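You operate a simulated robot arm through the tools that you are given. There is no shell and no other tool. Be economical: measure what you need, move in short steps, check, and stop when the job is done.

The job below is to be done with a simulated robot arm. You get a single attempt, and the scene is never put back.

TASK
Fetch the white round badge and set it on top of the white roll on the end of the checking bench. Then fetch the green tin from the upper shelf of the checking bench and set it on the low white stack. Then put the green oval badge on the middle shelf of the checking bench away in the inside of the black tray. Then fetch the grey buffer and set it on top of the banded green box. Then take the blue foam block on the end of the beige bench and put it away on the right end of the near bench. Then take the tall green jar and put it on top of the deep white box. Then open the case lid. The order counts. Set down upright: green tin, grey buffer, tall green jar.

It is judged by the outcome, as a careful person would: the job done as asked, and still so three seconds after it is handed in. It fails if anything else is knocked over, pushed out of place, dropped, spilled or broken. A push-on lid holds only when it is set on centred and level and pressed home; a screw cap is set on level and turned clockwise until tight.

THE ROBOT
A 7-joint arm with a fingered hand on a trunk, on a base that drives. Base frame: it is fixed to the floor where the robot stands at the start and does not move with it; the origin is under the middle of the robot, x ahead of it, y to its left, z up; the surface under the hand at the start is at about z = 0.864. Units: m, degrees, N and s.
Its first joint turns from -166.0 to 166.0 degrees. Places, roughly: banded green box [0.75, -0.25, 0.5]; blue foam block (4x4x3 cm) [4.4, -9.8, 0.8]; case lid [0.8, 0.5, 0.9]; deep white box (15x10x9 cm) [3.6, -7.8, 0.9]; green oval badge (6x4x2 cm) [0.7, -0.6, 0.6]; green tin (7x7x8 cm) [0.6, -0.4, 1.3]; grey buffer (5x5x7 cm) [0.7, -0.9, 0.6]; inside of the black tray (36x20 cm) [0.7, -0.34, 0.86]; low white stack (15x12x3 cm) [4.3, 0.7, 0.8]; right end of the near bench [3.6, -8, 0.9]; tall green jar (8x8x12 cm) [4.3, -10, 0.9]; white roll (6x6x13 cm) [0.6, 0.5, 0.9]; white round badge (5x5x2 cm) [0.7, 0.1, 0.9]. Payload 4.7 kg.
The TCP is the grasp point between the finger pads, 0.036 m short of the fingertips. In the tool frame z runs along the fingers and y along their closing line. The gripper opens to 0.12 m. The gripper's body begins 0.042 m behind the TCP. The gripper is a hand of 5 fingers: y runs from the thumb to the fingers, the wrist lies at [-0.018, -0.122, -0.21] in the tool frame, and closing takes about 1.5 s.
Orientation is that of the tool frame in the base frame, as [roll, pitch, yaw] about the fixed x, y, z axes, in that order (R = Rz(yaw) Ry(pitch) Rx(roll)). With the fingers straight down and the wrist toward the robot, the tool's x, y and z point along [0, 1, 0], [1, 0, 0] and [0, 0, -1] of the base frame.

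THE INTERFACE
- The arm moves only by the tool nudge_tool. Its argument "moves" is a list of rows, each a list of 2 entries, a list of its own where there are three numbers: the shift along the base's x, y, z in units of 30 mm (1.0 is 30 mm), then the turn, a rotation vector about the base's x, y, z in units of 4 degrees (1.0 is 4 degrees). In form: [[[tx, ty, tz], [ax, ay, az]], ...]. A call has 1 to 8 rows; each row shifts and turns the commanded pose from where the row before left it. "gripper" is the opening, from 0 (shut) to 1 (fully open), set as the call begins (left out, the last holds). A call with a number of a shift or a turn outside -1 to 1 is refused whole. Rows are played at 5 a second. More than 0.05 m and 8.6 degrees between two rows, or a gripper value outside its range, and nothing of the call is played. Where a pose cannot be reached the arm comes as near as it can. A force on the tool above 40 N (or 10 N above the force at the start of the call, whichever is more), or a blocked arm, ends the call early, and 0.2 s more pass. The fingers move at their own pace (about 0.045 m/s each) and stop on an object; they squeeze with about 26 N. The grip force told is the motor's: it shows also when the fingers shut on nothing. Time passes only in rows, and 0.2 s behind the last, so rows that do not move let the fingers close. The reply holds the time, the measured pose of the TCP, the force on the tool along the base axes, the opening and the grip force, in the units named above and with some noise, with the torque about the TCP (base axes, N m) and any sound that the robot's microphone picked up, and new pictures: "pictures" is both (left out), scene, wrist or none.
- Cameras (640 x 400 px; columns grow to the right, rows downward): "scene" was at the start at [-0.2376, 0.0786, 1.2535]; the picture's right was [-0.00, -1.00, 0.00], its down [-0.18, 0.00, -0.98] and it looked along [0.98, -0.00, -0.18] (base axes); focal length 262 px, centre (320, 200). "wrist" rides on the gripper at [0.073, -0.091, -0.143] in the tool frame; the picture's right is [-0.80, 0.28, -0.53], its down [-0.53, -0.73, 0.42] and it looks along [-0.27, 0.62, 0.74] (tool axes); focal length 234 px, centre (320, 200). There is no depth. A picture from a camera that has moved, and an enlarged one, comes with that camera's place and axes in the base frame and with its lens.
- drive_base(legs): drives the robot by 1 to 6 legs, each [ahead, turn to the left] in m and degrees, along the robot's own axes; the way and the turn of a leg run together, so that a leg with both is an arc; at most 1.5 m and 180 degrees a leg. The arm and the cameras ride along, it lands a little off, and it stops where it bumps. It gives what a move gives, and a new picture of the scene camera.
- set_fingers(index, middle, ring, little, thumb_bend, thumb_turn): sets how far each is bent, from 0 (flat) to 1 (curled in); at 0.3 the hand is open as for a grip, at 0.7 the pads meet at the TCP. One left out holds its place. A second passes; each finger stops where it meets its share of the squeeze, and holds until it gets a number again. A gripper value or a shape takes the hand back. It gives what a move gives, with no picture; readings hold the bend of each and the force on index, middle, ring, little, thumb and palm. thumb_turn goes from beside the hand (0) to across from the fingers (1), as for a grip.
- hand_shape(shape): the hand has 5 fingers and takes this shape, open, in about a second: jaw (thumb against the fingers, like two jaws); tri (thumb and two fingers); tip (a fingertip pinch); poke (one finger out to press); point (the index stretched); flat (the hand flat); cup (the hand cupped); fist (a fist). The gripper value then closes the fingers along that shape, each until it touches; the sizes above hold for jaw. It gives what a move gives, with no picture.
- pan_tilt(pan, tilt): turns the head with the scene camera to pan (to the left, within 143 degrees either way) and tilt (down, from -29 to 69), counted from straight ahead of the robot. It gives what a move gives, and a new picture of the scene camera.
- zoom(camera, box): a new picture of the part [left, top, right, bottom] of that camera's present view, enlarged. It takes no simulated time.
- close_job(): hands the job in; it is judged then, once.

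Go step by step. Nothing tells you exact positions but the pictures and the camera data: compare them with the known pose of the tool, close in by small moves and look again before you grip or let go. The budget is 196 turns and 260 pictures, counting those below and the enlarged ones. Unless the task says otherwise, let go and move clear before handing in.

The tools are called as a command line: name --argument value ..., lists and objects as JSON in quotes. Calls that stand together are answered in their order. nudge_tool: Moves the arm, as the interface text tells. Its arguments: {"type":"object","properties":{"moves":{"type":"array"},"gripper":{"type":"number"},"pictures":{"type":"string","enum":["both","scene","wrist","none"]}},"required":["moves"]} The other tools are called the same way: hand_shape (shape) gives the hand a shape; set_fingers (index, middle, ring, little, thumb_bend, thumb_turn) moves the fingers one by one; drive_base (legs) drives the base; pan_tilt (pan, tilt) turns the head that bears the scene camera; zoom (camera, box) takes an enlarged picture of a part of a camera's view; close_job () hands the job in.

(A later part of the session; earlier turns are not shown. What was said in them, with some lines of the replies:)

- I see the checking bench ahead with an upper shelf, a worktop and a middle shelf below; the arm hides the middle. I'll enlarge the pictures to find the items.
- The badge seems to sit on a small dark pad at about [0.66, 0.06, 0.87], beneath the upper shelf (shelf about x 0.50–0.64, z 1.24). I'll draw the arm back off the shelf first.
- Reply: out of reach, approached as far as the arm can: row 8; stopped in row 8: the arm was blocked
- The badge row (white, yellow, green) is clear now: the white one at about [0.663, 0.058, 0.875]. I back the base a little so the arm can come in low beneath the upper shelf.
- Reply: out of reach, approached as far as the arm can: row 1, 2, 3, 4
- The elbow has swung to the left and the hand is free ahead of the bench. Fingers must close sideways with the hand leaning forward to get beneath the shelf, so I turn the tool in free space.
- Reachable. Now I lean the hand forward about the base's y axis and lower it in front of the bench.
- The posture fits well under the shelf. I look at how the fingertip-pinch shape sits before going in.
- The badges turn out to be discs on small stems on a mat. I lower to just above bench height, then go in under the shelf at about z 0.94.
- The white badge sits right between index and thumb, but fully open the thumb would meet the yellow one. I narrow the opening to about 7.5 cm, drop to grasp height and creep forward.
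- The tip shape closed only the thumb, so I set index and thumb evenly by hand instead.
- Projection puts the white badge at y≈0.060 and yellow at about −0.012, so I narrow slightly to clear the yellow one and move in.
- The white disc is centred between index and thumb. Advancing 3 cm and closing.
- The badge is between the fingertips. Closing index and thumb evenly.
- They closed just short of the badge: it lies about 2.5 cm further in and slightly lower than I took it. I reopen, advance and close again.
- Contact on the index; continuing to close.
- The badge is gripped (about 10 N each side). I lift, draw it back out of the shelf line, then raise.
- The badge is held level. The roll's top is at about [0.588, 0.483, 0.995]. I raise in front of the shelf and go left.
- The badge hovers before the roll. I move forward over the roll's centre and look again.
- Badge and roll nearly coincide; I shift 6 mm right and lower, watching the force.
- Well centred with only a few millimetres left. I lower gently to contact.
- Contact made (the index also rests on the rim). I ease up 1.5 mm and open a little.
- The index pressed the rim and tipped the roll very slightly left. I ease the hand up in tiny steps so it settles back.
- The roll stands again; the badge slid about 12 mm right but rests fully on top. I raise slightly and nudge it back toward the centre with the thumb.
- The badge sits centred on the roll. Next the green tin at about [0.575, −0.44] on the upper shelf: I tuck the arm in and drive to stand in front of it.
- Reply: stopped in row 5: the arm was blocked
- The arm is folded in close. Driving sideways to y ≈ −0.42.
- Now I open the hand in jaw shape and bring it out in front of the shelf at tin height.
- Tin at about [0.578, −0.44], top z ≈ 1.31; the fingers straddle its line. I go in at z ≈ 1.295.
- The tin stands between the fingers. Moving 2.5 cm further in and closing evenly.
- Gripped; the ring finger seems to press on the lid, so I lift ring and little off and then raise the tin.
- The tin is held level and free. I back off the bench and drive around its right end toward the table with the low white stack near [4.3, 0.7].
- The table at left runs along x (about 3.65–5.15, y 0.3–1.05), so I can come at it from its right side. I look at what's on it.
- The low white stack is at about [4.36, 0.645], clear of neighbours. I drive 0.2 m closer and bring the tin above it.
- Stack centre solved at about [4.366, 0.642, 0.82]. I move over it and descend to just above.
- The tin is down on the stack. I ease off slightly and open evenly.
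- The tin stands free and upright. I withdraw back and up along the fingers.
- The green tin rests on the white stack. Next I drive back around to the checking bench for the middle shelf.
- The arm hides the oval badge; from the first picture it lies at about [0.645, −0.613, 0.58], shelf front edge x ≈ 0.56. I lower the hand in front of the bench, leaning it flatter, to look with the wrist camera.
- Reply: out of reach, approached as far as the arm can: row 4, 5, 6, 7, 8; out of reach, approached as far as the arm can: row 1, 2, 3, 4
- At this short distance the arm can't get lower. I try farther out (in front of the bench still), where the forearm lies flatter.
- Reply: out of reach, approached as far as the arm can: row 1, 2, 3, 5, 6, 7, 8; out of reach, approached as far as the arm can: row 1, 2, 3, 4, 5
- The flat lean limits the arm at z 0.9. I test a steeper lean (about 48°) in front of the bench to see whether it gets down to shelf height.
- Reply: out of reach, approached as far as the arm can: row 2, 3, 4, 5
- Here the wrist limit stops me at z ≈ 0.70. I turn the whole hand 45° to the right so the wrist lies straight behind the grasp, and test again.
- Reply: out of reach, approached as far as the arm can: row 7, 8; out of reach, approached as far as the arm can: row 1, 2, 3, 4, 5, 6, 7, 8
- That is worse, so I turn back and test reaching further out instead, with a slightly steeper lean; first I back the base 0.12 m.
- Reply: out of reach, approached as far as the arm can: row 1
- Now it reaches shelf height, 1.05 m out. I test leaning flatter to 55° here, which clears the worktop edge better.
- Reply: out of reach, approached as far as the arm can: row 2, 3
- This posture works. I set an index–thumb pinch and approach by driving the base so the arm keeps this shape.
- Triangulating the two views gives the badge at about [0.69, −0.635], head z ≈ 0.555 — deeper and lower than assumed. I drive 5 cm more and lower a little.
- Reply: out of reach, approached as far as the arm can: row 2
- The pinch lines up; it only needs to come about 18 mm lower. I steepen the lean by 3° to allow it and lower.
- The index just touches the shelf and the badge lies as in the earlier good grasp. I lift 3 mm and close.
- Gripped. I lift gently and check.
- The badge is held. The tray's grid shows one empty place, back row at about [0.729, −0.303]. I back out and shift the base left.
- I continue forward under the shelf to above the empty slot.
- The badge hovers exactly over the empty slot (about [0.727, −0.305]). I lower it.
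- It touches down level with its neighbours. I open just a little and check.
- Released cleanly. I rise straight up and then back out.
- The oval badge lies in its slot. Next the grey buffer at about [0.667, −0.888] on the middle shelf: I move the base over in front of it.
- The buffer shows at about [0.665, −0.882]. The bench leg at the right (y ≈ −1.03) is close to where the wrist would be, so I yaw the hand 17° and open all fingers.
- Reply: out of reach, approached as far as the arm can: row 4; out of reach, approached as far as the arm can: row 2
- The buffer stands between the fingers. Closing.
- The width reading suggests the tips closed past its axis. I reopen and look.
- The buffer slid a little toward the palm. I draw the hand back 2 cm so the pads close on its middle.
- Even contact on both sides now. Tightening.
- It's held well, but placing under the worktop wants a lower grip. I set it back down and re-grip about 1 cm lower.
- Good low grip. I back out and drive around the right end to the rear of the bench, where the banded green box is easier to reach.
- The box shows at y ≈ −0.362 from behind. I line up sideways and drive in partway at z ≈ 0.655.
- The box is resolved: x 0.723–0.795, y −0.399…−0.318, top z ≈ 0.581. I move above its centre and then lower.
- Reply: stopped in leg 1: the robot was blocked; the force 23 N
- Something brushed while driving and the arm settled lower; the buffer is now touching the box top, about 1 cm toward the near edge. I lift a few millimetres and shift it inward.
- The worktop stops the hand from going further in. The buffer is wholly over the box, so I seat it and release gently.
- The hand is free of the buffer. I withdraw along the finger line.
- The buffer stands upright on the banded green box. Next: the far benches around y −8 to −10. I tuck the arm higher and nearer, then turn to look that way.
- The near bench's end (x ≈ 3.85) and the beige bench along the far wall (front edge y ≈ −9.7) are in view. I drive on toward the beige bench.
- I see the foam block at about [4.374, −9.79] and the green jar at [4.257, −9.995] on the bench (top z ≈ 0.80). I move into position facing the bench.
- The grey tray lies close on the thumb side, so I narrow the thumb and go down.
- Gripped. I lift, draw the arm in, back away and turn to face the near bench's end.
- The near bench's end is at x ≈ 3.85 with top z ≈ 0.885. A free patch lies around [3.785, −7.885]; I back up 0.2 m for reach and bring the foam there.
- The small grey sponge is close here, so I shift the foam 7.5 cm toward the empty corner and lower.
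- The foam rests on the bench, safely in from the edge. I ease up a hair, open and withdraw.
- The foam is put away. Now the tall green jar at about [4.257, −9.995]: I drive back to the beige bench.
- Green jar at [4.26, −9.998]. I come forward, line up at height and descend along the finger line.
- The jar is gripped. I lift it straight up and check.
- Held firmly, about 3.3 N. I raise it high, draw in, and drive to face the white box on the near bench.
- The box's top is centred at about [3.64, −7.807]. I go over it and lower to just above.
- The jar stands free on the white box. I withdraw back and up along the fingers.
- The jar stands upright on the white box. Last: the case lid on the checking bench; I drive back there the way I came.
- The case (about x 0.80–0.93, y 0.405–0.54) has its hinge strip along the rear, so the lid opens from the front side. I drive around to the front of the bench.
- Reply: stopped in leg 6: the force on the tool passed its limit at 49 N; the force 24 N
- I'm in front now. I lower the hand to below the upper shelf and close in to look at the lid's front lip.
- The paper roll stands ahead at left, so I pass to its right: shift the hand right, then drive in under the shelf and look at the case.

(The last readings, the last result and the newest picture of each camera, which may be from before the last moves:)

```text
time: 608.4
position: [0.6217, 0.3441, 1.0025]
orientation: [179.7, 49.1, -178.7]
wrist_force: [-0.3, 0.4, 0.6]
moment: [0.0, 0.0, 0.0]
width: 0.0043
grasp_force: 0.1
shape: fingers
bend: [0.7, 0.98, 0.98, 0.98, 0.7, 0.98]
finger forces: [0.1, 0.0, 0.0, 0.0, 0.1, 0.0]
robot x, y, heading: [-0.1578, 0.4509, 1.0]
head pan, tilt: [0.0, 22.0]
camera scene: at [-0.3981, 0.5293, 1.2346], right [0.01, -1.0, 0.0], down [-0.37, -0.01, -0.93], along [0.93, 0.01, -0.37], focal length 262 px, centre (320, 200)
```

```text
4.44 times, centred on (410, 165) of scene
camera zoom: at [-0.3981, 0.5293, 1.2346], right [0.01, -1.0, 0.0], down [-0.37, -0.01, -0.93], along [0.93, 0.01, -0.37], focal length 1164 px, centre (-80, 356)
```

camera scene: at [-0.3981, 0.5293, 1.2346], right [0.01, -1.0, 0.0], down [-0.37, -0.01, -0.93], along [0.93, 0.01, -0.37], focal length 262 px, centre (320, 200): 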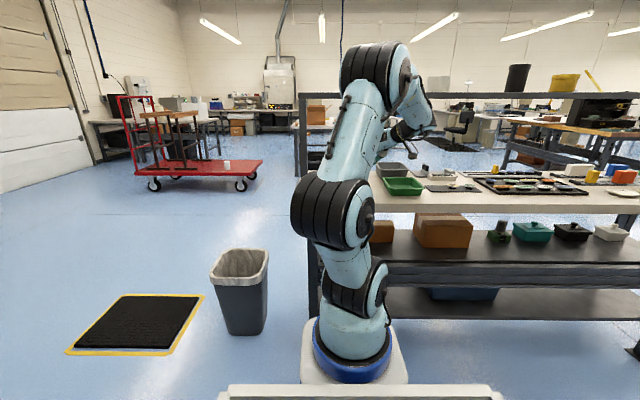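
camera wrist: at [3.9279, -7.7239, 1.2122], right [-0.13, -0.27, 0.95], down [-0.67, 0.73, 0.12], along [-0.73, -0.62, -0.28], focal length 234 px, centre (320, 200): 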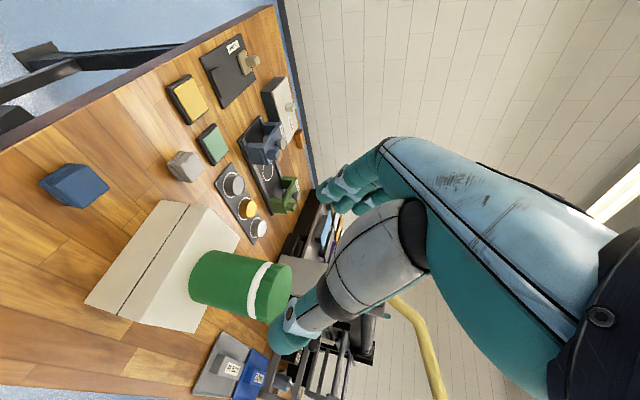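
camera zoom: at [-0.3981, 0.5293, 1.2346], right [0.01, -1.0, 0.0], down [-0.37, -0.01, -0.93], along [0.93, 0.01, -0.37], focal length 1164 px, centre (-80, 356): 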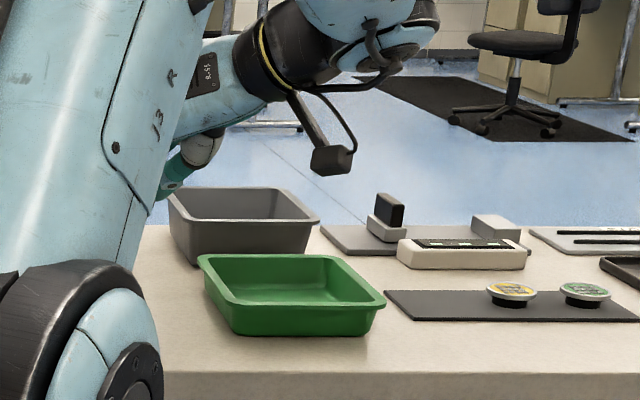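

The lid is thin (about z 0.897–0.91), front face x ≈ 0.785, y 0.39–0.528. I bring the closed fingertips to the seam, just right of the roll.

drive_base --legs '[[0.07, 0]]'

nudge_tool --moves '[[[0, 0, -1], [0, 0, 0]], [[0, 0.6, -1], [0, 0, 0]], [[0, 0.9, -0.7], [0, 0, 0]], [[0.2, 0.9, -0.4], [0, 0, 0]], [[0.4, 0.3, -0.1], [0, 0, 0]], [[0, 0, 0], [0, 0, 0]]]' --pictures "none"

zoom --camera "wrist" --box '[200, 120, 360, 280]'

zoom --camera "scene" --box '[300, 110, 460, 220]'

```text
time: 609.4
position: [0.6922, 0.3449, 1.0031]
orientation: [179.8, 49.2, -178.7]
wrist_force: [0.9, -0.1, 0.0]
moment: [0.01, -0.04, 0.0]
width: 0.0042
grasp_force: 0.1
shape: fingers
bend: [0.7, 0.98, 0.98, 0.98, 0.7, 0.98]
finger forces: [0.0, 0.0, 0.0, 0.0, 0.1, 0.0]
robot x, y, heading: [-0.0889, 0.4538, 0.8]
head pan, tilt: [0.0, 22.0]
camera scene: at [-0.3279, 0.5305, 1.2346], right [0.01, -1.0, 0.0], down [-0.37, -0.01, -0.93], along [0.93, 0.01, -0.37], focal length 262 px, centre (320, 200)
```

scene: 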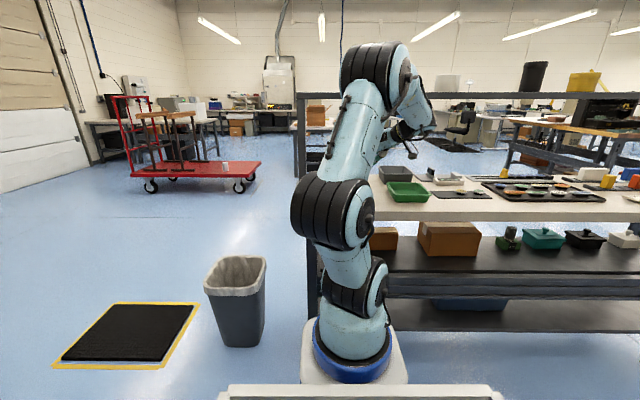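

```text
time: 610.8
position: [0.7088, 0.4269, 0.906]
orientation: [179.7, 49.1, -178.6]
wrist_force: [0.2, -0.1, -0.3]
moment: [0.03, 0.0, 0.02]
width: 0.0044
grasp_force: 0.0
shape: fingers
bend: [0.7, 0.98, 0.98, 0.98, 0.7, 0.98]
finger forces: [0.1, 0.0, 0.1, 0.0, 0.0, 0.0]
robot x, y, heading: [-0.0859, 0.456, 0.9]
head pan, tilt: [0.0, 22.0]
```

```text
2.50 times, centred on (280, 200) of wrist
camera zoom: at [0.5569, 0.3303, 0.946], right [0.12, 0.28, 0.95], down [0.69, -0.72, 0.12], along [0.72, 0.64, -0.28], focal length 585 px, centre (420, 200)
```

zoom: 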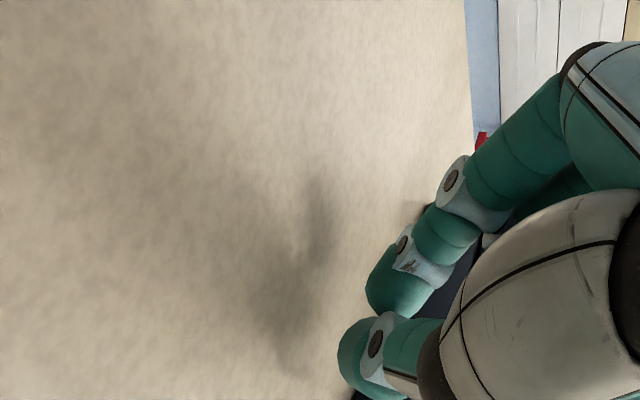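

```text
3.64 times, centred on (380, 165) of scene
camera zoom: at [-0.3279, 0.5305, 1.2346], right [0.01, -1.0, 0.0], down [-0.37, -0.01, -0.93], along [0.93, 0.01, -0.37], focal length 953 px, centre (102, 327)
```

zoom: 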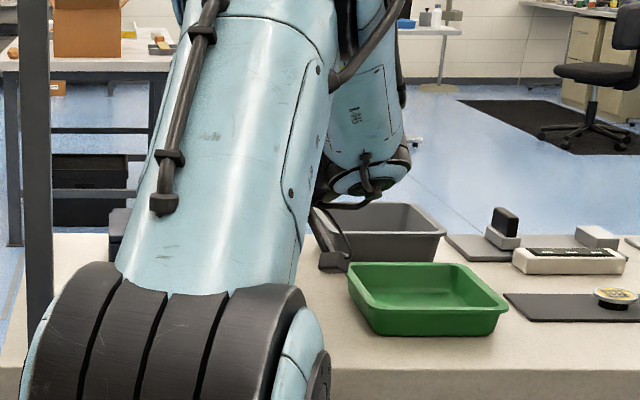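

nudge_tool --moves '[[[0.5, 0, 0], [0, 0, 0]], [[0.5, 0, 0], [0, 0, 0]], [[0.3, 0, 0], [0, 0, 0]], [[0.2, 0, 0], [0, 0, 0]], [[0.2, 0, 0], [0, 0, 0]], [[0, 0, 0], [0, 0, 0]]]' --pictures "none"

zoom --camera "wrist" --box '[230, 170, 390, 330]'

```text
time: 612.2
position: [0.7584, 0.4274, 0.908]
orientation: [179.5, 49.1, -178.7]
wrist_force: [-37.4, 2.5, 7.7]
moment: [0.17, 0.8, 0.29]
width: 0.0028
grasp_force: 18.7
shape: fingers
bend: [0.7, 0.98, 0.98, 0.98, 0.7, 0.96]
finger forces: [30.1, 0.1, 0.1, 0.0, 7.6, 0.2]
robot x, y, heading: [-0.0871, 0.4534, 1.0]
head pan, tilt: [0.0, 22.0]
```

```text
2.50 times, centred on (310, 250) of wrist
camera zoom: at [0.606, 0.3305, 0.9468], right [0.12, 0.28, 0.95], down [0.69, -0.71, 0.12], along [0.71, 0.64, -0.28], focal length 585 px, centre (345, 75)
```

zoom: 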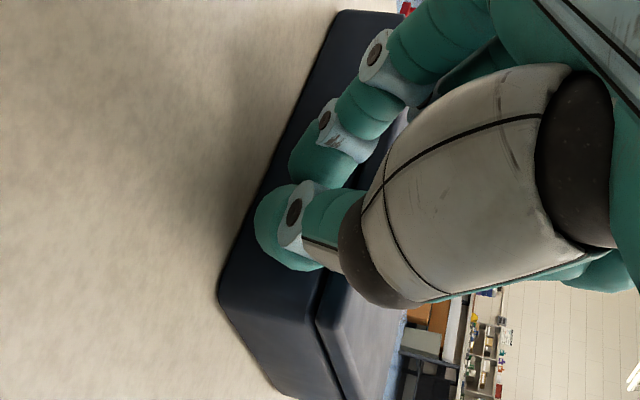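

Contact with the case front, pressing harder than wanted. I ease back and raise to catch the lid's edge.

nudge_tool --moves '[[[-0.1, 0, 0], [0, 0, 0]], [[0, 0, 0], [0, 0, 0]]]' --pictures "none"

nudge_tool --moves '[[[0, 0, 0.15], [0, 0, 0]], [[0, 0, 0.15], [0, 0, 0]], [[0, 0, 0.15], [0, 0, 0]], [[0, 0, 0], [0, 0, 0]]]' --pictures "none"

zoom --camera "wrist" --box '[230, 170, 390, 330]'

```text
time: 612.8
position: [0.7581, 0.427, 0.9081]
orientation: [179.6, 49.2, -178.9]
wrist_force: [-12.2, 0.9, 1.2]
moment: [0.12, 0.28, 0.1]
width: 0.003
grasp_force: 6.1
shape: fingers
bend: [0.7, 0.98, 0.98, 0.98, 0.71, 0.97]
finger forces: [9.6, 0.0, 0.0, 0.1, 2.5, 0.0]
robot x, y, heading: [-0.0877, 0.4542, 1.0]
head pan, tilt: [0.0, 22.0]
```

```text
time: 613.8
position: [0.7581, 0.4261, 0.9203]
orientation: [179.6, 49.2, -178.8]
wrist_force: [-2.8, 0.3, -2.2]
moment: [0.0, 0.1, -0.01]
width: 0.0032
grasp_force: 1.3
shape: fingers
bend: [0.7, 0.98, 0.98, 0.98, 0.7, 0.96]
finger forces: [0.7, 0.1, 0.0, 0.1, 2.6, 0.0]
robot x, y, heading: [-0.0861, 0.4587, 0.8]
head pan, tilt: [0.0, 22.0]
```

```text
2.50 times, centred on (310, 250) of wrist
camera zoom: at [0.6052, 0.3298, 0.9598], right [0.12, 0.28, 0.95], down [0.69, -0.72, 0.12], along [0.72, 0.64, -0.28], focal length 585 px, centre (345, 75)
```

zoom: 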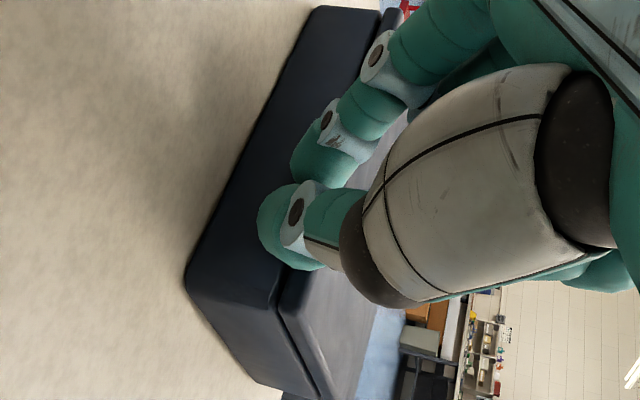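

nudge_tool --moves '[[[0.1, 0, 0.05], [0, 0, 0]], [[0, 0, 0.2], [0, 0, 0]], [[0, 0, 0.2], [0, 0, 0]], [[0, 0, 0], [0, 0, 0]]]' --pictures "none"

zoom --camera "wrist" --box '[230, 170, 390, 330]'

```text
time: 614.7
position: [0.7587, 0.4269, 0.9292]
orientation: [179.4, 48.7, -178.8]
wrist_force: [-13.0, 1.1, 2.9]
moment: [0.01, 0.29, 0.07]
width: 0.0035
grasp_force: 6.6
shape: fingers
bend: [0.7, 0.98, 0.98, 0.98, 0.71, 0.97]
finger forces: [8.7, 0.1, 0.1, 0.0, 4.6, 0.1]
robot x, y, heading: [-0.0895, 0.4569, 0.8]
head pan, tilt: [0.0, 22.0]
stopped in row 4: the force on the tool passed its limit at 41 N (the readings are from after the stop); the commanded pose is now the measured one
```

```text
2.50 times, centred on (310, 250) of wrist
camera zoom: at [0.606, 0.3301, 0.9702], right [0.13, 0.28, 0.95], down [0.69, -0.71, 0.11], along [0.71, 0.64, -0.28], focal length 585 px, centre (345, 75)
```

zoom: 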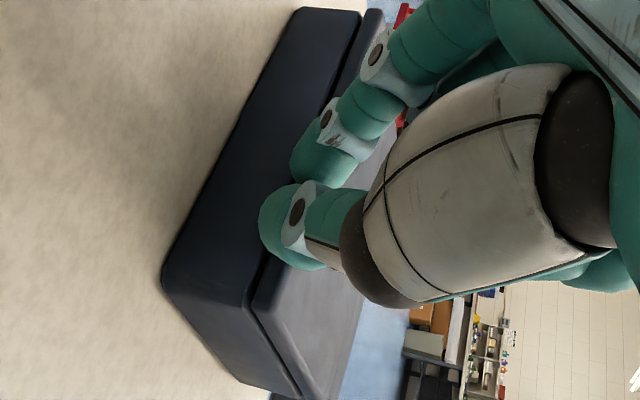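

nudge_tool --moves '[[[-0.15, 0, 0], [0, 0, 0]], [[0, 0, -0.3], [0, 0, 0]], [[0.2, 0, 0], [0, 0, 0]], [[0.1, 0, 0], [0, 0, 0]], [[0, 0, 0], [0, 0, 0]]]' --pictures "none"

nudge_tool --moves '[[[0.03, 0, 0.12], [0, 0, 0]], [[0.03, 0, 0.12], [0, 0, 0]], [[0, 0, 0], [0, 0, 0]]]' --pictures "none"

zoom --camera "wrist" --box '[230, 170, 390, 330]'

```text
time: 615.6
position: [0.7586, 0.4257, 0.9213]
orientation: [179.4, 48.7, -178.9]
wrist_force: [-24.4, -1.9, 7.5]
moment: [-0.23, 0.48, -0.11]
width: 0.0036
grasp_force: 16.2
shape: fingers
bend: [0.69, 0.98, 0.98, 0.98, 0.71, 0.96]
finger forces: [13.4, 0.0, 0.0, 0.0, 19.9, 0.0]
robot x, y, heading: [-0.0851, 0.4551, 0.9]
head pan, tilt: [0.0, 22.0]
stopped in row 4: the force on the tool passed its limit at 46 N (the readings are from after the stop); the commanded pose is now the measured one
```

```text
time: 616.6
position: [0.7606, 0.4247, 0.9233]
orientation: [179.3, 48.1, -178.9]
wrist_force: [-16.8, -0.9, -3.8]
moment: [-0.16, 0.58, 0.01]
width: 0.0037
grasp_force: 12.3
shape: fingers
bend: [0.69, 0.98, 0.98, 0.98, 0.71, 0.96]
finger forces: [13.6, 0.0, 0.0, 0.0, 11.0, 0.1]
robot x, y, heading: [-0.0878, 0.4546, 0.4]
head pan, tilt: [0.0, 22.0]
stopped in row 3: the force on the tool passed its limit at 40 N (the readings are from after the stop); the commanded pose is now the measured one
```

```text
2.50 times, centred on (310, 250) of wrist
camera zoom: at [0.6084, 0.3282, 0.9646], right [0.14, 0.28, 0.95], down [0.69, -0.71, 0.11], along [0.71, 0.64, -0.29], focal length 585 px, centre (345, 75)
```

zoom: 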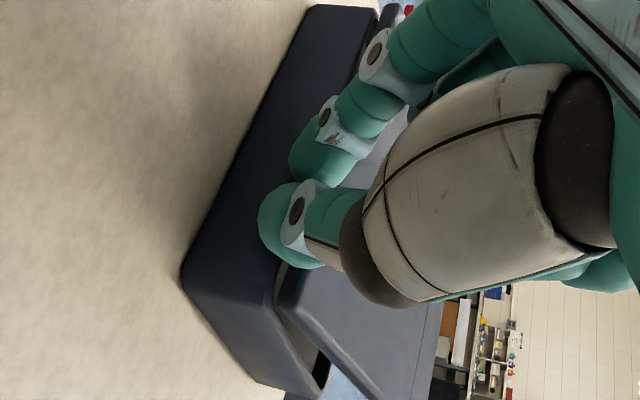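

Revealing: the lid's gap is widest at the rear, so the hinge is at the front and the overhanging rear strip is the lifting lip. I back off and go around to the rear.

nudge_tool --moves '[[[-0.3, 0, 0], [0, 0, 0]], [[-0.5, 0, 0.3], [0, 0, 0]], [[-0.7, -0.5, 0.6], [0, 0, 0]], [[-0.5, -1, 0.6], [0, 0, 0]], [[0, -1, 0.6], [0, 0, 0]], [[0, -0.3, 0.5], [0, 0, 0]]]' --pictures "none"

zoom --camera "wrist" --box '[200, 140, 400, 340]'

```text
time: 618.0
position: [0.7022, 0.3406, 1.002]
orientation: [179.4, 48.4, -178.6]
wrist_force: [-0.1, 1.2, -0.1]
moment: [0.02, 0.03, 0.01]
width: 0.0039
grasp_force: 0.0
shape: fingers
bend: [0.7, 0.98, 0.98, 0.98, 0.7, 0.97]
finger forces: [0.0, 0.0, 0.0, 0.1, 0.0, 0.0]
robot x, y, heading: [-0.0907, 0.4523, 0.9]
head pan, tilt: [0.0, 22.0]
```

```text
2.00 times, centred on (300, 240) of wrist
camera zoom: at [0.5497, 0.2441, 1.0437], right [0.14, 0.28, 0.95], down [0.69, -0.71, 0.11], along [0.71, 0.64, -0.29], focal length 468 px, centre (360, 120)
```

zoom: 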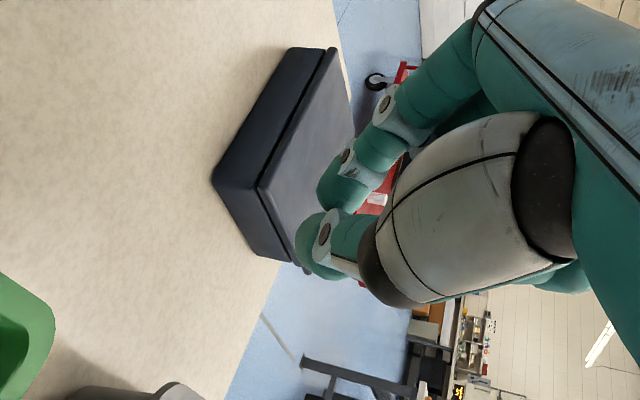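

drive_base --legs '[[-0.6, 0], [0, -91], [1.5, 0], [0.7, 0], [0, 90], [1.5, 0]]'

drive_base --legs '[[0.95, 0], [0, 90], [1.5, 0], [0.68, 0], [0, 90]]'

zoom --camera "wrist" --box '[0, 0, 640, 400]'

```text
time: 646.6
position: [1.6039, -1.8455, 1.0018]
orientation: [179.3, 48.3, -178.7]
wrist_force: [-0.4, 0.9, -0.3]
moment: [0.03, 0.02, 0.0]
width: 0.0037
grasp_force: 0.1
shape: fingers
bend: [0.7, 0.98, 0.98, 0.98, 0.7, 0.97]
finger forces: [0.0, 0.1, 0.1, 0.1, 0.1, 0.0]
robot x, y, heading: [0.8126, -1.7347, 0.6]
head pan, tilt: [0.0, 22.0]
camera scene: at [0.5741, -1.6586, 1.2346], right [0.01, -1.0, 0.0], down [-0.37, -0.01, -0.93], along [0.93, 0.01, -0.37], focal length 262 px, centre (320, 200)
```

scene: 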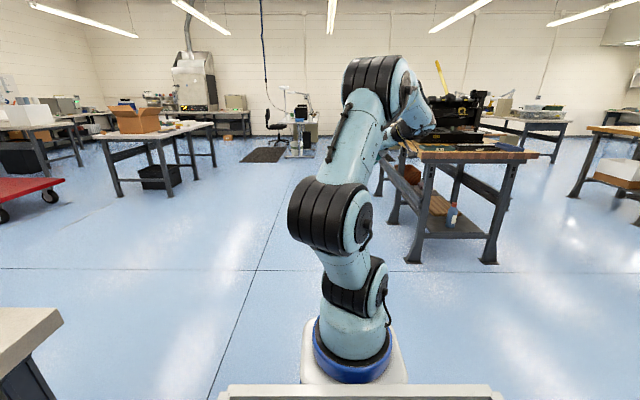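

```text
time: 669.6
position: [0.9437, 0.5952, 1.0028]
orientation: [179.5, 48.3, 0.3]
wrist_force: [0.6, -1.2, -0.2]
moment: [0.01, 0.0, -0.01]
width: 0.0038
grasp_force: 0.0
shape: fingers
bend: [0.7, 0.98, 0.98, 0.98, 0.7, 0.97]
finger forces: [0.0, 0.0, 0.1, 0.0, 0.0, 0.0]
robot x, y, heading: [1.7334, 0.4689, 179.9]
head pan, tilt: [0.0, 22.0]
camera scene: at [1.9703, 0.3855, 1.2346], right [0.0, 1.0, 0.0], down [0.37, 0.0, -0.93], along [-0.93, 0.0, -0.37], focal length 262 px, centre (320, 200)
```

scene: 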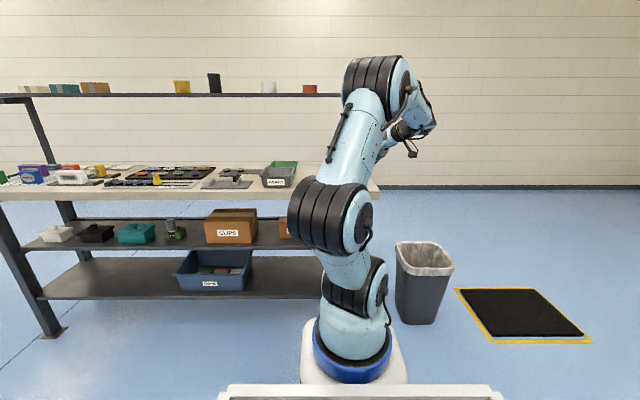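

```text
1.00 times, centred on (320, 200) of wrist (not enlarged: the box is as wide or as high as the picture)
camera zoom: at [1.0995, 0.6874, 1.0436], right [-0.14, -0.27, 0.95], down [-0.68, 0.73, 0.11], along [-0.72, -0.63, -0.29], focal length 234 px, centre (320, 200)
```

zoom: 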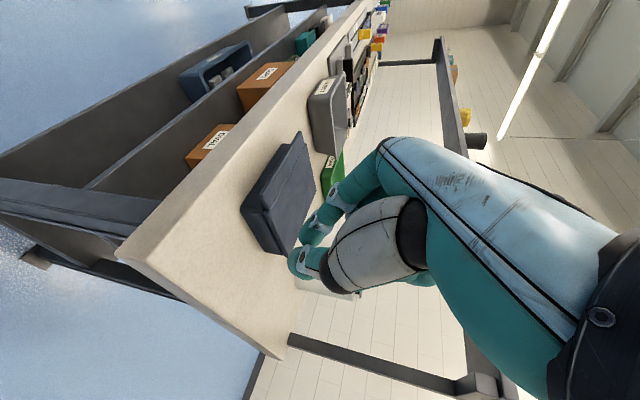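

zoom --camera "wrist" --box '[225, 120, 335, 260]'

```text
2.86 times, centred on (280, 190) of wrist
camera zoom: at [1.0995, 0.6874, 1.0436], right [-0.14, -0.27, 0.95], down [-0.68, 0.73, 0.11], along [-0.72, -0.63, -0.29], focal length 669 px, centre (434, 229)
```

zoom: 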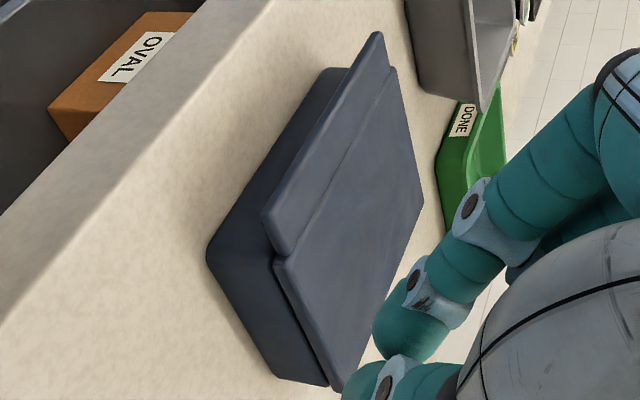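

Now it's plain: the lid has a rear lip overhanging about 2 cm (lip edge x ≈ 0.918, underside z ≈ 0.897). I back off, flatten the hand and come in low beneath it.

drive_base --legs '[[-0.17, 0]]'

nudge_tool --moves '[[[0, -1, -0.3], [0, 1, 0]], [[0, -1, -0.6], [0, 1, 0]], [[0, -1, -0.6], [0, 0.75, 0]], [[-0.2, -1, -0.6], [0, 0, 0]], [[-0.2, -0.2, -0.6], [0, 0, 0]], [[-0.2, 0, -0.6], [0, 0, 0]], [[0, 0, 0], [0, 0, 0]]]' --pictures "none"

zoom --camera "wrist" --box '[140, 80, 420, 340]'

```text
time: 671.1
position: [1.1149, 0.5939, 1.0024]
orientation: [179.5, 48.4, 0.4]
wrist_force: [0.2, 0.1, 0.2]
moment: [-0.02, -0.01, -0.01]
width: 0.004
grasp_force: 0.1
shape: fingers
bend: [0.7, 0.98, 0.98, 0.98, 0.7, 0.97]
finger forces: [0.0, 0.0, 0.0, 0.1, 0.1, 0.0]
robot x, y, heading: [1.9027, 0.4717, 179.7]
head pan, tilt: [0.0, 22.0]
camera scene: at [2.1406, 0.3849, 1.2346], right [0.0, 1.0, 0.0], down [0.37, 0.0, -0.93], along [-0.93, 0.0, -0.37], focal length 262 px, centre (320, 200)
```

scene: 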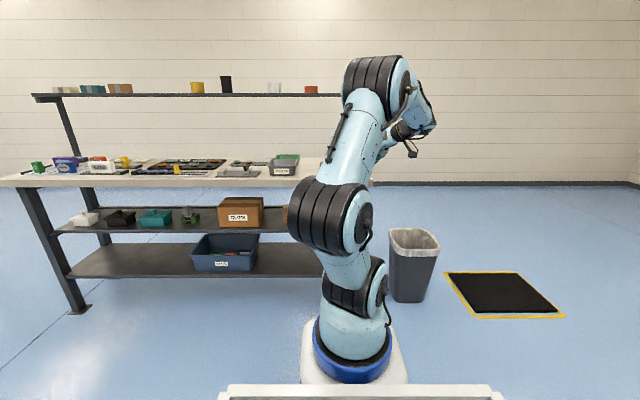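

```text
time: 672.7
position: [1.0967, 0.4675, 0.9033]
orientation: [179.3, 59.3, 0.3]
wrist_force: [0.2, 0.4, 0.3]
moment: [0.0, 0.0, -0.01]
width: 0.0039
grasp_force: 0.1
shape: fingers
bend: [0.7, 0.98, 0.98, 0.98, 0.7, 0.98]
finger forces: [0.1, 0.0, 0.0, 0.0, 0.0, 0.0]
robot x, y, heading: [1.9051, 0.4666, 179.9]
head pan, tilt: [0.0, 22.0]
```

```text
1.54 times, centred on (280, 210) of wrist
camera zoom: at [1.257, 0.5605, 0.9143], right [0.04, -0.27, 0.96], down [-0.65, 0.72, 0.24], along [-0.76, -0.63, -0.14], focal length 360 px, centre (382, 185)
```

zoom: 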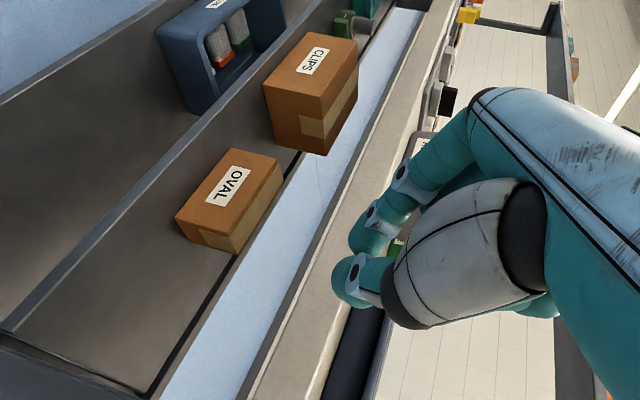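

drive_base --legs '[[0.12, 0]]'

zoom --camera "wrist" --box '[220, 160, 380, 320]'

```text
time: 673.9
position: [0.9766, 0.4693, 0.9035]
orientation: [179.3, 59.3, 0.2]
wrist_force: [0.3, 0.4, 0.5]
moment: [0.01, 0.01, 0.0]
width: 0.0036
grasp_force: 0.1
shape: fingers
bend: [0.7, 0.98, 0.98, 0.98, 0.7, 0.98]
finger forces: [0.0, 0.0, 0.1, 0.0, 0.0, 0.0]
robot x, y, heading: [1.7815, 0.4647, 179.6]
head pan, tilt: [0.0, 22.0]
camera scene: at [2.0198, 0.3852, 1.2346], right [0.01, 1.0, 0.0], down [0.37, 0.0, -0.93], along [-0.93, 0.0, -0.37], focal length 262 px, centre (320, 200)
```

scene: 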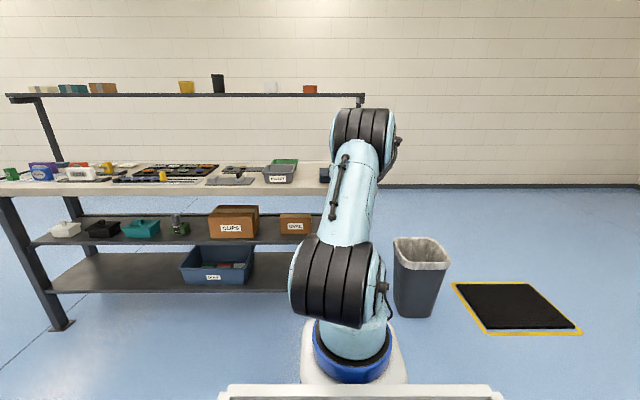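

```text
2.50 times, centred on (300, 240) of wrist
camera zoom: at [1.1364, 0.5617, 0.9144], right [0.04, -0.27, 0.96], down [-0.65, 0.73, 0.24], along [-0.76, -0.63, -0.15], focal length 585 px, centre (370, 100)
```

zoom: 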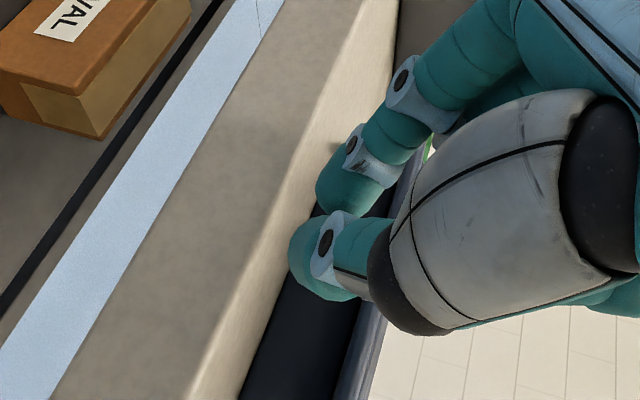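

nudge_tool --moves '[[[-0.2, 0, -0.2], [0, 0, 0]], [[-0.5, 0, -0.05], [0, 0, 0]], [[-0.3, 0, 0], [0, 0, 0]], [[0, 0, 0], [0, 0, 0]]]' --pictures "none"

zoom --camera "wrist" --box '[220, 160, 380, 320]'

```text
time: 674.9
position: [0.947, 0.4685, 0.8963]
orientation: [179.4, 59.4, 0.2]
wrist_force: [0.0, 0.7, -0.1]
moment: [0.02, -0.02, 0.0]
width: 0.0038
grasp_force: 0.1
shape: fingers
bend: [0.7, 0.98, 0.98, 0.98, 0.7, 0.98]
finger forces: [0.1, 0.1, 0.1, 0.0, 0.1, 0.1]
robot x, y, heading: [1.7853, 0.4697, 179.6]
head pan, tilt: [0.0, 22.0]
```

```text
2.50 times, centred on (300, 240) of wrist
camera zoom: at [1.1065, 0.5616, 0.9071], right [0.04, -0.27, 0.96], down [-0.65, 0.73, 0.24], along [-0.76, -0.63, -0.15], focal length 585 px, centre (370, 100)
```

zoom: 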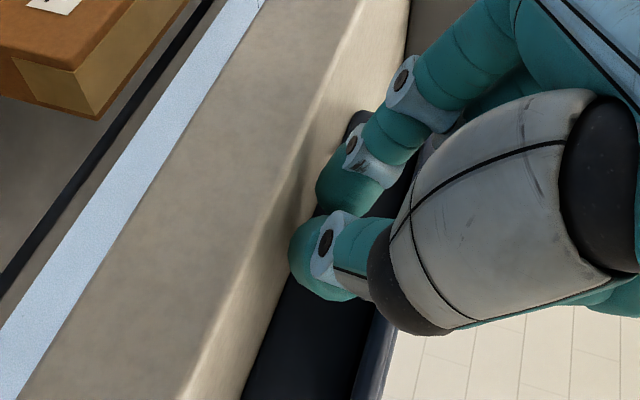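

nudge_tool --moves '[[[-0.2, 0, 0], [0, 0, 0]], [[-0.15, 0, 0], [0, 0, 0]], [[-0.15, 0, 0], [0, 0, 0]], [[0, 0, 0], [0, 0, 0]]]' --pictures "none"

zoom --camera "wrist" --box '[220, 160, 380, 320]'

```text
time: 675.9
position: [0.9316, 0.4697, 0.8959]
orientation: [179.4, 59.3, 0.2]
wrist_force: [-0.1, -0.3, -0.4]
moment: [0.0, 0.05, -0.01]
width: 0.0038
grasp_force: 0.0
shape: fingers
bend: [0.7, 0.98, 0.98, 0.98, 0.7, 0.98]
finger forces: [0.0, 0.1, 0.0, 0.1, 0.1, 0.1]
robot x, y, heading: [1.7828, 0.4667, 179.8]
head pan, tilt: [0.0, 22.0]
```

```text
2.50 times, centred on (300, 240) of wrist
camera zoom: at [1.0914, 0.5617, 0.9068], right [0.04, -0.27, 0.96], down [-0.65, 0.73, 0.24], along [-0.76, -0.63, -0.15], focal length 585 px, centre (370, 100)
```

zoom: 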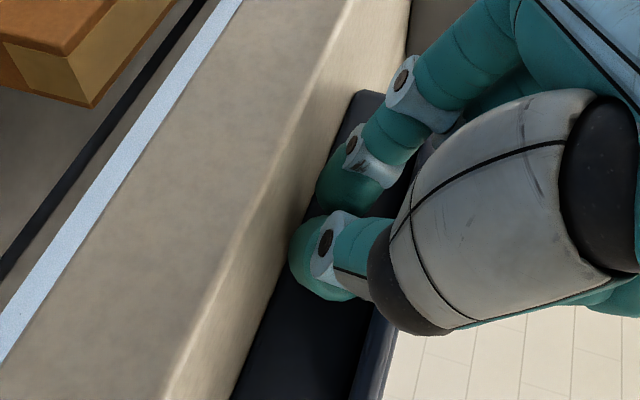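

nudge_tool --moves '[[[-0.15, 0, 0], [0, 0, 0]], [[-0.1, 0, 0], [0, 0, 0]], [[0, 0, 0.15], [0, 0, 0]], [[0, 0, 0.2], [0, 0, 0]], [[0, 0, 0], [0, 0, 0]]]' --pictures "none"

zoom --camera "wrist" --box '[220, 160, 380, 320]'

```text
time: 677.1
position: [0.9247, 0.4691, 0.9067]
orientation: [179.3, 59.3, 0.3]
wrist_force: [4.0, -0.5, -2.1]
moment: [0.0, -0.15, -0.04]
width: 0.0036
grasp_force: 2.5
shape: fingers
bend: [0.7, 0.98, 0.98, 0.98, 0.7, 0.97]
finger forces: [1.3, 0.1, 0.0, 0.1, 2.9, 0.1]
robot x, y, heading: [1.7832, 0.4695, 179.8]
head pan, tilt: [0.0, 22.0]
```

```text
2.50 times, centred on (300, 240) of wrist
camera zoom: at [1.0839, 0.5615, 0.9174], right [0.04, -0.27, 0.96], down [-0.65, 0.73, 0.24], along [-0.76, -0.63, -0.15], focal length 585 px, centre (370, 100)
```

zoom: 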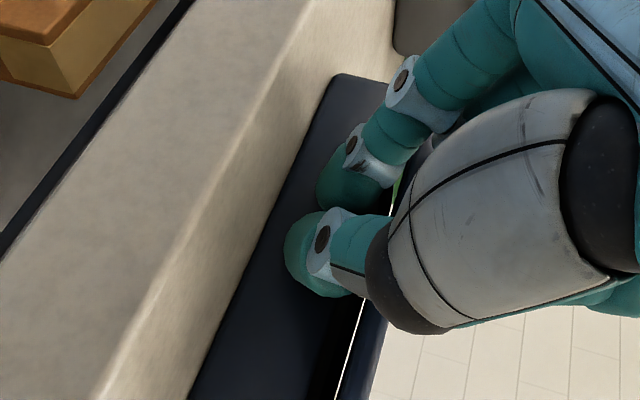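

The lid lifts. I follow its arc upward.

nudge_tool --moves '[[[-0.1, 0, 0.5], [0, 0, 0]], [[-0.2, 0, 0.5], [0, 0, 0]], [[-0.25, 0, 0.47], [0, 0, 0]], [[-0.3, 0, 0.45], [0, 0, 0]], [[0, 0, 0], [0, 0, 0]]]' --pictures "none"

zoom --camera "wrist" --box '[160, 100, 420, 340]'

```text
time: 678.3
position: [0.8996, 0.468, 0.9647]
orientation: [179.7, 59.2, 0.5]
wrist_force: [0.5, 0.8, 0.6]
moment: [0.0, 0.04, -0.02]
width: 0.0035
grasp_force: 0.1
shape: fingers
bend: [0.7, 0.98, 0.98, 0.98, 0.7, 0.97]
finger forces: [0.0, 0.2, 0.0, 0.0, 0.0, 0.1]
robot x, y, heading: [1.7794, 0.467, 179.8]
head pan, tilt: [0.0, 22.0]
```

```text
1.67 times, centred on (290, 220) of wrist
camera zoom: at [1.0585, 0.5614, 0.9755], right [0.04, -0.27, 0.96], down [-0.65, 0.73, 0.24], along [-0.76, -0.63, -0.15], focal length 390 px, centre (370, 167)
```

zoom: 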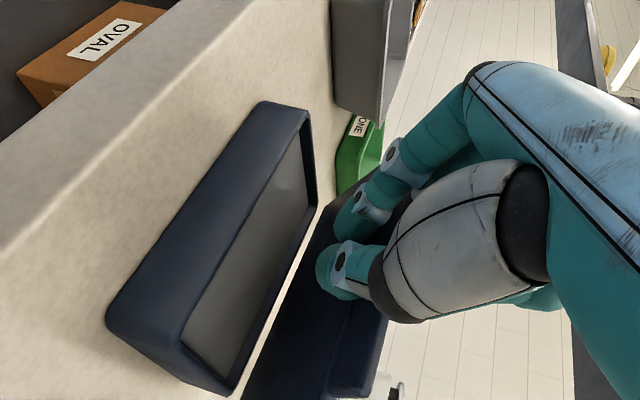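

It opens readily. I keep pushing it up and over.

nudge_tool --moves '[[[-0.5, 0, 0.4], [0, 0, 0]], [[-0.6, 0, 0.3], [0, 0, 0]], [[-0.6, 0, 0.2], [0, 0, 0]], [[-0.6, 0, 0.1], [0, 0, 0]], [[0, 0, 0], [0, 0, 0]]]' --pictures "none"

zoom --camera "wrist" --box '[160, 100, 420, 340]'

```text
time: 679.5
position: [0.8303, 0.4694, 0.995]
orientation: [179.3, 59.2, 0.1]
wrist_force: [-0.2, 0.3, -0.3]
moment: [-0.01, 0.0, 0.01]
width: 0.0036
grasp_force: 0.1
shape: fingers
bend: [0.7, 0.98, 0.98, 0.98, 0.7, 0.97]
finger forces: [0.0, 0.1, 0.0, 0.1, 0.2, 0.0]
robot x, y, heading: [1.7839, 0.4704, 179.5]
head pan, tilt: [0.0, 22.0]
```

```text
1.67 times, centred on (290, 220) of wrist
camera zoom: at [0.9892, 0.5616, 1.0059], right [0.04, -0.27, 0.96], down [-0.65, 0.73, 0.24], along [-0.76, -0.63, -0.15], focal length 390 px, centre (370, 167)
```

zoom: 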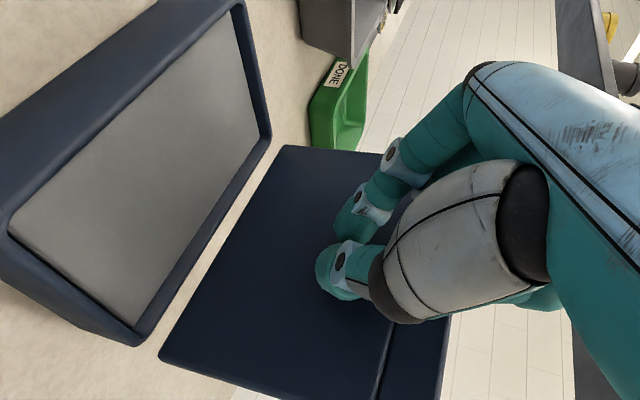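

nudge_tool --moves '[[[-0.4, 0, 0], [0, 0, 0]], [[-0.4, 0, 0], [0, 0, 0]], [[-0.3, 0, 0], [0, 0, 0]], [[0, 0, 0], [0, 0, 0]]]' --pictures "none"

zoom --camera "wrist" --box '[160, 100, 420, 340]'

```text
time: 680.5
position: [0.797, 0.4693, 0.9941]
orientation: [179.6, 59.3, 0.4]
wrist_force: [-0.1, -0.2, -0.3]
moment: [0.04, 0.01, 0.02]
width: 0.0036
grasp_force: 0.0
shape: fingers
bend: [0.7, 0.98, 0.98, 0.98, 0.7, 0.97]
finger forces: [0.0, 0.0, 0.0, 0.1, 0.0, 0.0]
robot x, y, heading: [1.785, 0.4671, 179.6]
head pan, tilt: [0.0, 22.0]
```

```text
1.67 times, centred on (290, 220) of wrist
camera zoom: at [0.9557, 0.5614, 1.0055], right [0.04, -0.27, 0.96], down [-0.65, 0.73, 0.24], along [-0.76, -0.63, -0.15], focal length 390 px, centre (370, 167)
```

zoom: 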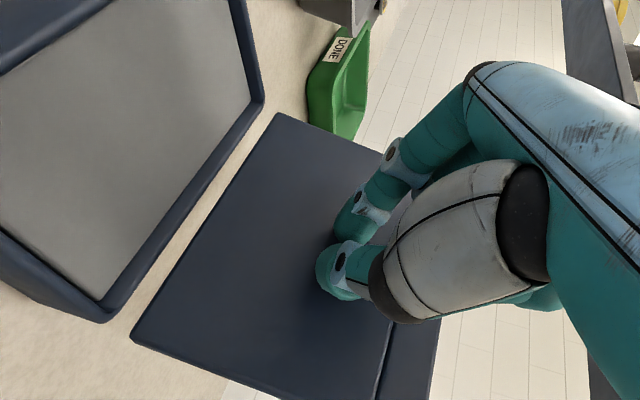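

The lid is past upright. I withdraw slowly and see whether it stays.

nudge_tool --moves '[[[0.4, 0, 0], [0, 0, 0]], [[0.8, 0, 0.3], [0, 0, 0]], [[0.9, 0, 0.4], [0, 0, 0]], [[1, 0, 0.4], [0, 0, 0]], [[1, 0, 0.4], [0, 0, 0]]]' --pictures "wrist"

drive_base --legs '[[-0.3, 0], [0, 30]]'

pan_tilt --pan -30 --tilt 15

zoom --camera "scene" --box '[180, 100, 480, 290]'

```text
time: 681.7
position: [0.9208, 0.4692, 1.0374]
orientation: [179.3, 59.2, 0.1]
wrist_force: [-0.5, -0.4, -1.4]
moment: [-0.02, 0.03, -0.01]
width: 0.0036
grasp_force: 0.1
shape: fingers
bend: [0.7, 0.98, 0.98, 0.98, 0.7, 0.97]
finger forces: [0.1, 0.1, 0.0, 0.0, 0.0, 0.1]
robot x, y, heading: [1.7828, 0.4663, 179.7]
head pan, tilt: [0.0, 22.0]
camera wrist: at [1.0795, 0.5617, 1.0491], right [0.04, -0.27, 0.96], down [-0.65, 0.73, 0.24], along [-0.76, -0.63, -0.15], focal length 234 px, centre (320, 200)
```

wrist: 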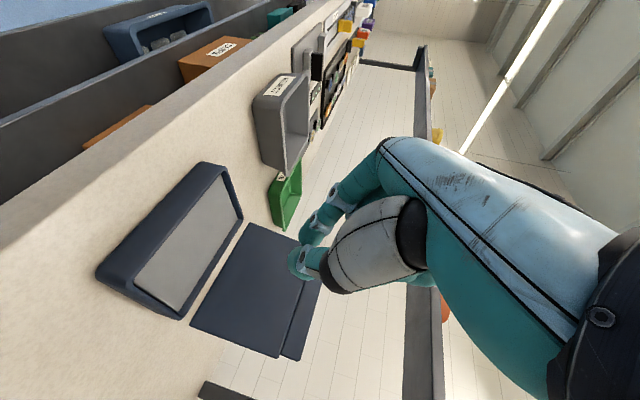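

```text
time: 685.3
position: [1.3331, 0.0352, 1.0382]
orientation: [179.4, 59.4, 30.2]
wrist_force: [-0.5, -0.3, 0.8]
moment: [0.01, -0.01, 0.02]
width: 0.0036
grasp_force: 0.0
shape: fingers
bend: [0.7, 0.98, 0.98, 0.98, 0.7, 0.97]
finger forces: [0.0, 0.0, 0.0, 0.1, 0.0, 0.1]
robot x, y, heading: [2.0808, 0.4657, -150.1]
head pan, tilt: [0.0, 22.0]
camera scene: at [2.3266, 0.5125, 1.2346], right [-0.5, 0.87, 0.0], down [0.33, 0.19, -0.93], along [-0.81, -0.46, -0.37], focal length 262 px, centre (320, 200)
```

scene: 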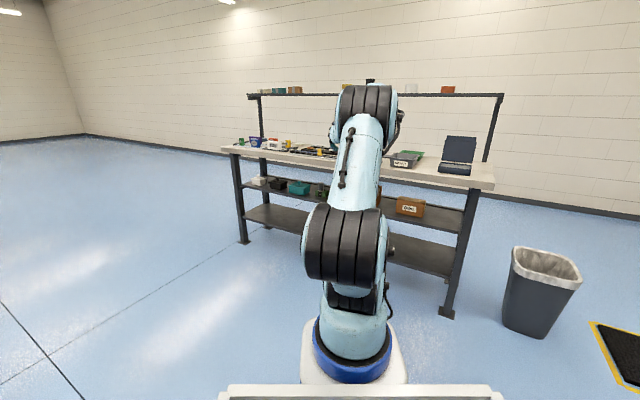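

```text
time: 686.2
position: [1.3306, 0.0355, 1.0401]
orientation: [179.4, 59.3, 30.2]
wrist_force: [0.0, -0.5, 0.5]
moment: [0.01, 0.0, -0.01]
width: 0.0036
grasp_force: 0.1
shape: fingers
bend: [0.7, 0.98, 0.98, 0.98, 0.7, 0.97]
finger forces: [0.0, 0.0, 0.1, 0.0, 0.0, 0.1]
robot x, y, heading: [2.081, 0.4628, -150.4]
head pan, tilt: [-30.0, 15.0]
camera scene: at [2.3138, 0.5589, 1.246], right [0.0, 1.0, 0.0], down [0.26, 0.0, -0.97], along [-0.97, 0.0, -0.26], focal length 262 px, centre (320, 200)
```

scene: 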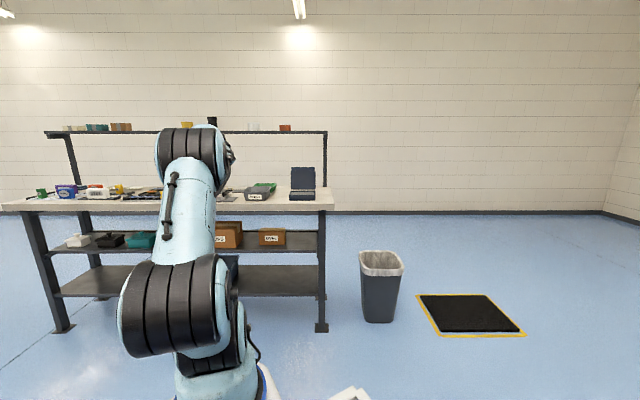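

```text
2.11 times, centred on (330, 195) of scene
camera zoom: at [2.3138, 0.5589, 1.246], right [0.0, 1.0, 0.0], down [0.26, 0.0, -0.97], along [-0.97, 0.0, -0.26], focal length 552 px, centre (299, 210)
```

zoom: 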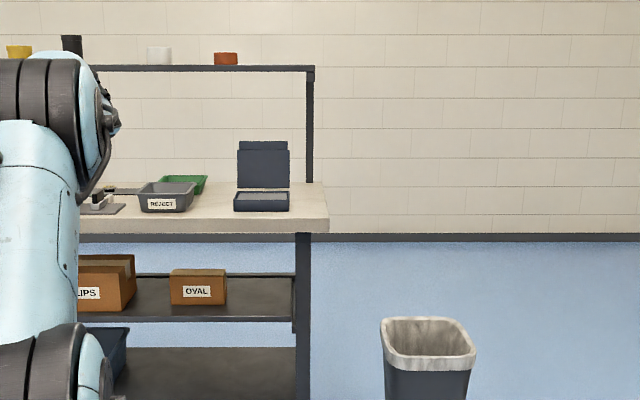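

The lid stays open. As a final check I look at the roll and its badge from an angle.

drive_base --legs '[[0, -120], [0.7, 0]]'

pan_tilt --pan 105 --tilt 12

zoom --camera "scene" --box '[220, 120, 420, 260]'

```text
time: 695.0
position: [2.0823, 2.0331, 1.04]
orientation: [179.4, 59.3, -89.7]
wrist_force: [-0.7, 0.2, 0.2]
moment: [0.03, -0.02, -0.04]
width: 0.0036
grasp_force: 0.1
shape: fingers
bend: [0.7, 0.98, 0.98, 0.98, 0.7, 0.97]
finger forces: [0.1, 0.0, 0.0, 0.0, 0.0, 0.0]
robot x, y, heading: [2.0835, 1.17, 89.7]
head pan, tilt: [-30.0, 15.0]
camera scene: at [2.047, 0.9188, 1.246], right [0.86, -0.5, 0.0], down [-0.13, -0.22, -0.97], along [0.49, 0.84, -0.26], focal length 262 px, centre (320, 200)
```

scene: 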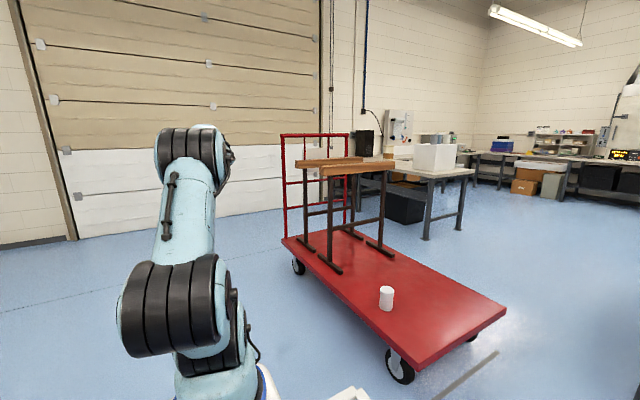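

```text
time: 697.2
position: [2.0827, 2.0313, 1.0385]
orientation: [179.5, 59.3, -89.7]
wrist_force: [0.0, 0.1, 0.4]
moment: [0.0, 0.0, -0.01]
width: 0.0036
grasp_force: 0.1
shape: fingers
bend: [0.7, 0.98, 0.98, 0.98, 0.7, 0.97]
finger forces: [0.0, 0.1, 0.0, 0.0, 0.0, 0.1]
robot x, y, heading: [2.081, 1.165, 89.8]
head pan, tilt: [105.0, 12.0]
camera scene: at [1.9099, 0.8142, 1.2509], right [-0.26, 0.97, 0.0], down [0.2, 0.05, -0.98], along [-0.95, -0.25, -0.21], focal length 262 px, centre (320, 200)
```

scene: 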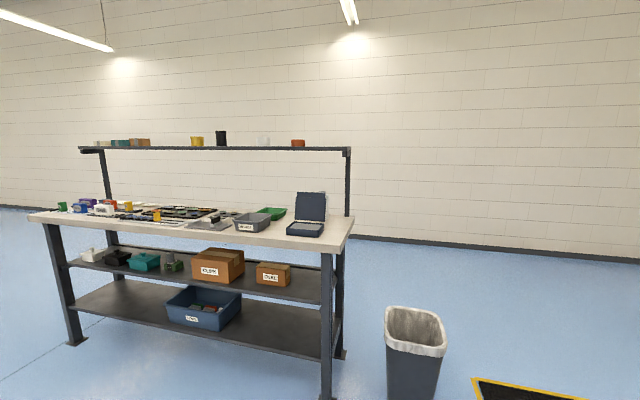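

```text
2.86 times, centred on (320, 190) of scene
camera zoom: at [1.9099, 0.8142, 1.2509], right [-0.26, 0.97, 0.0], down [0.2, 0.05, -0.98], along [-0.95, -0.25, -0.21], focal length 748 px, centre (320, 229)
```

zoom: 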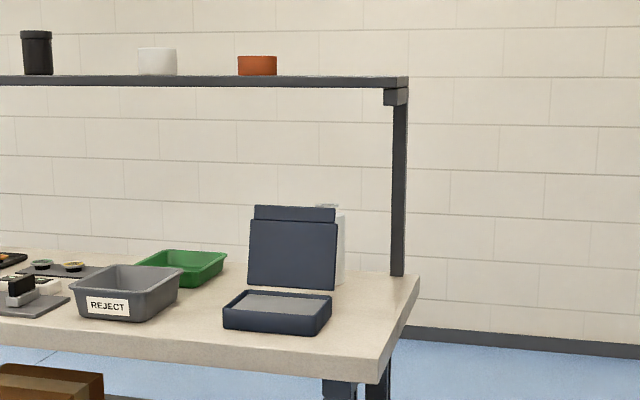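

The roll stands upright behind the open lid with the badge on top. Everything else looks in place and the hand is clear, so I hand the job in.

close_job

```text
The job is handed in.
```

All seven steps are done in order, and the job is handed in.

- **White round badge:** it is on top of the white roll. While I set it down, a finger tipped the roll slightly; it settled upright, and I nudged the badge back to the centre.
- **Green tin:** upright on the low white stack.
- **Green oval badge:** in the empty slot of the black tray.
- **Grey buffer:** upright on the banded green box, about 1 cm off centre because the worktop above stopped the hand going further in.
- **Blue foam block:** on the right end of the near bench, on the empty corner in front of the white box.
- **Tall green jar:** upright on the deep white box.
- **Case lid:** open past upright, and it stayed open when I let go. My first try from the front pressed hard on the case, because I had taken the hinge to be at the rear. The case did not shift.

A finger also touched the wall once while driving, with no effect on anything. I looked back at the roll, buffer and case just before handing in. The tin, foam block and jar I last saw when I set them down.
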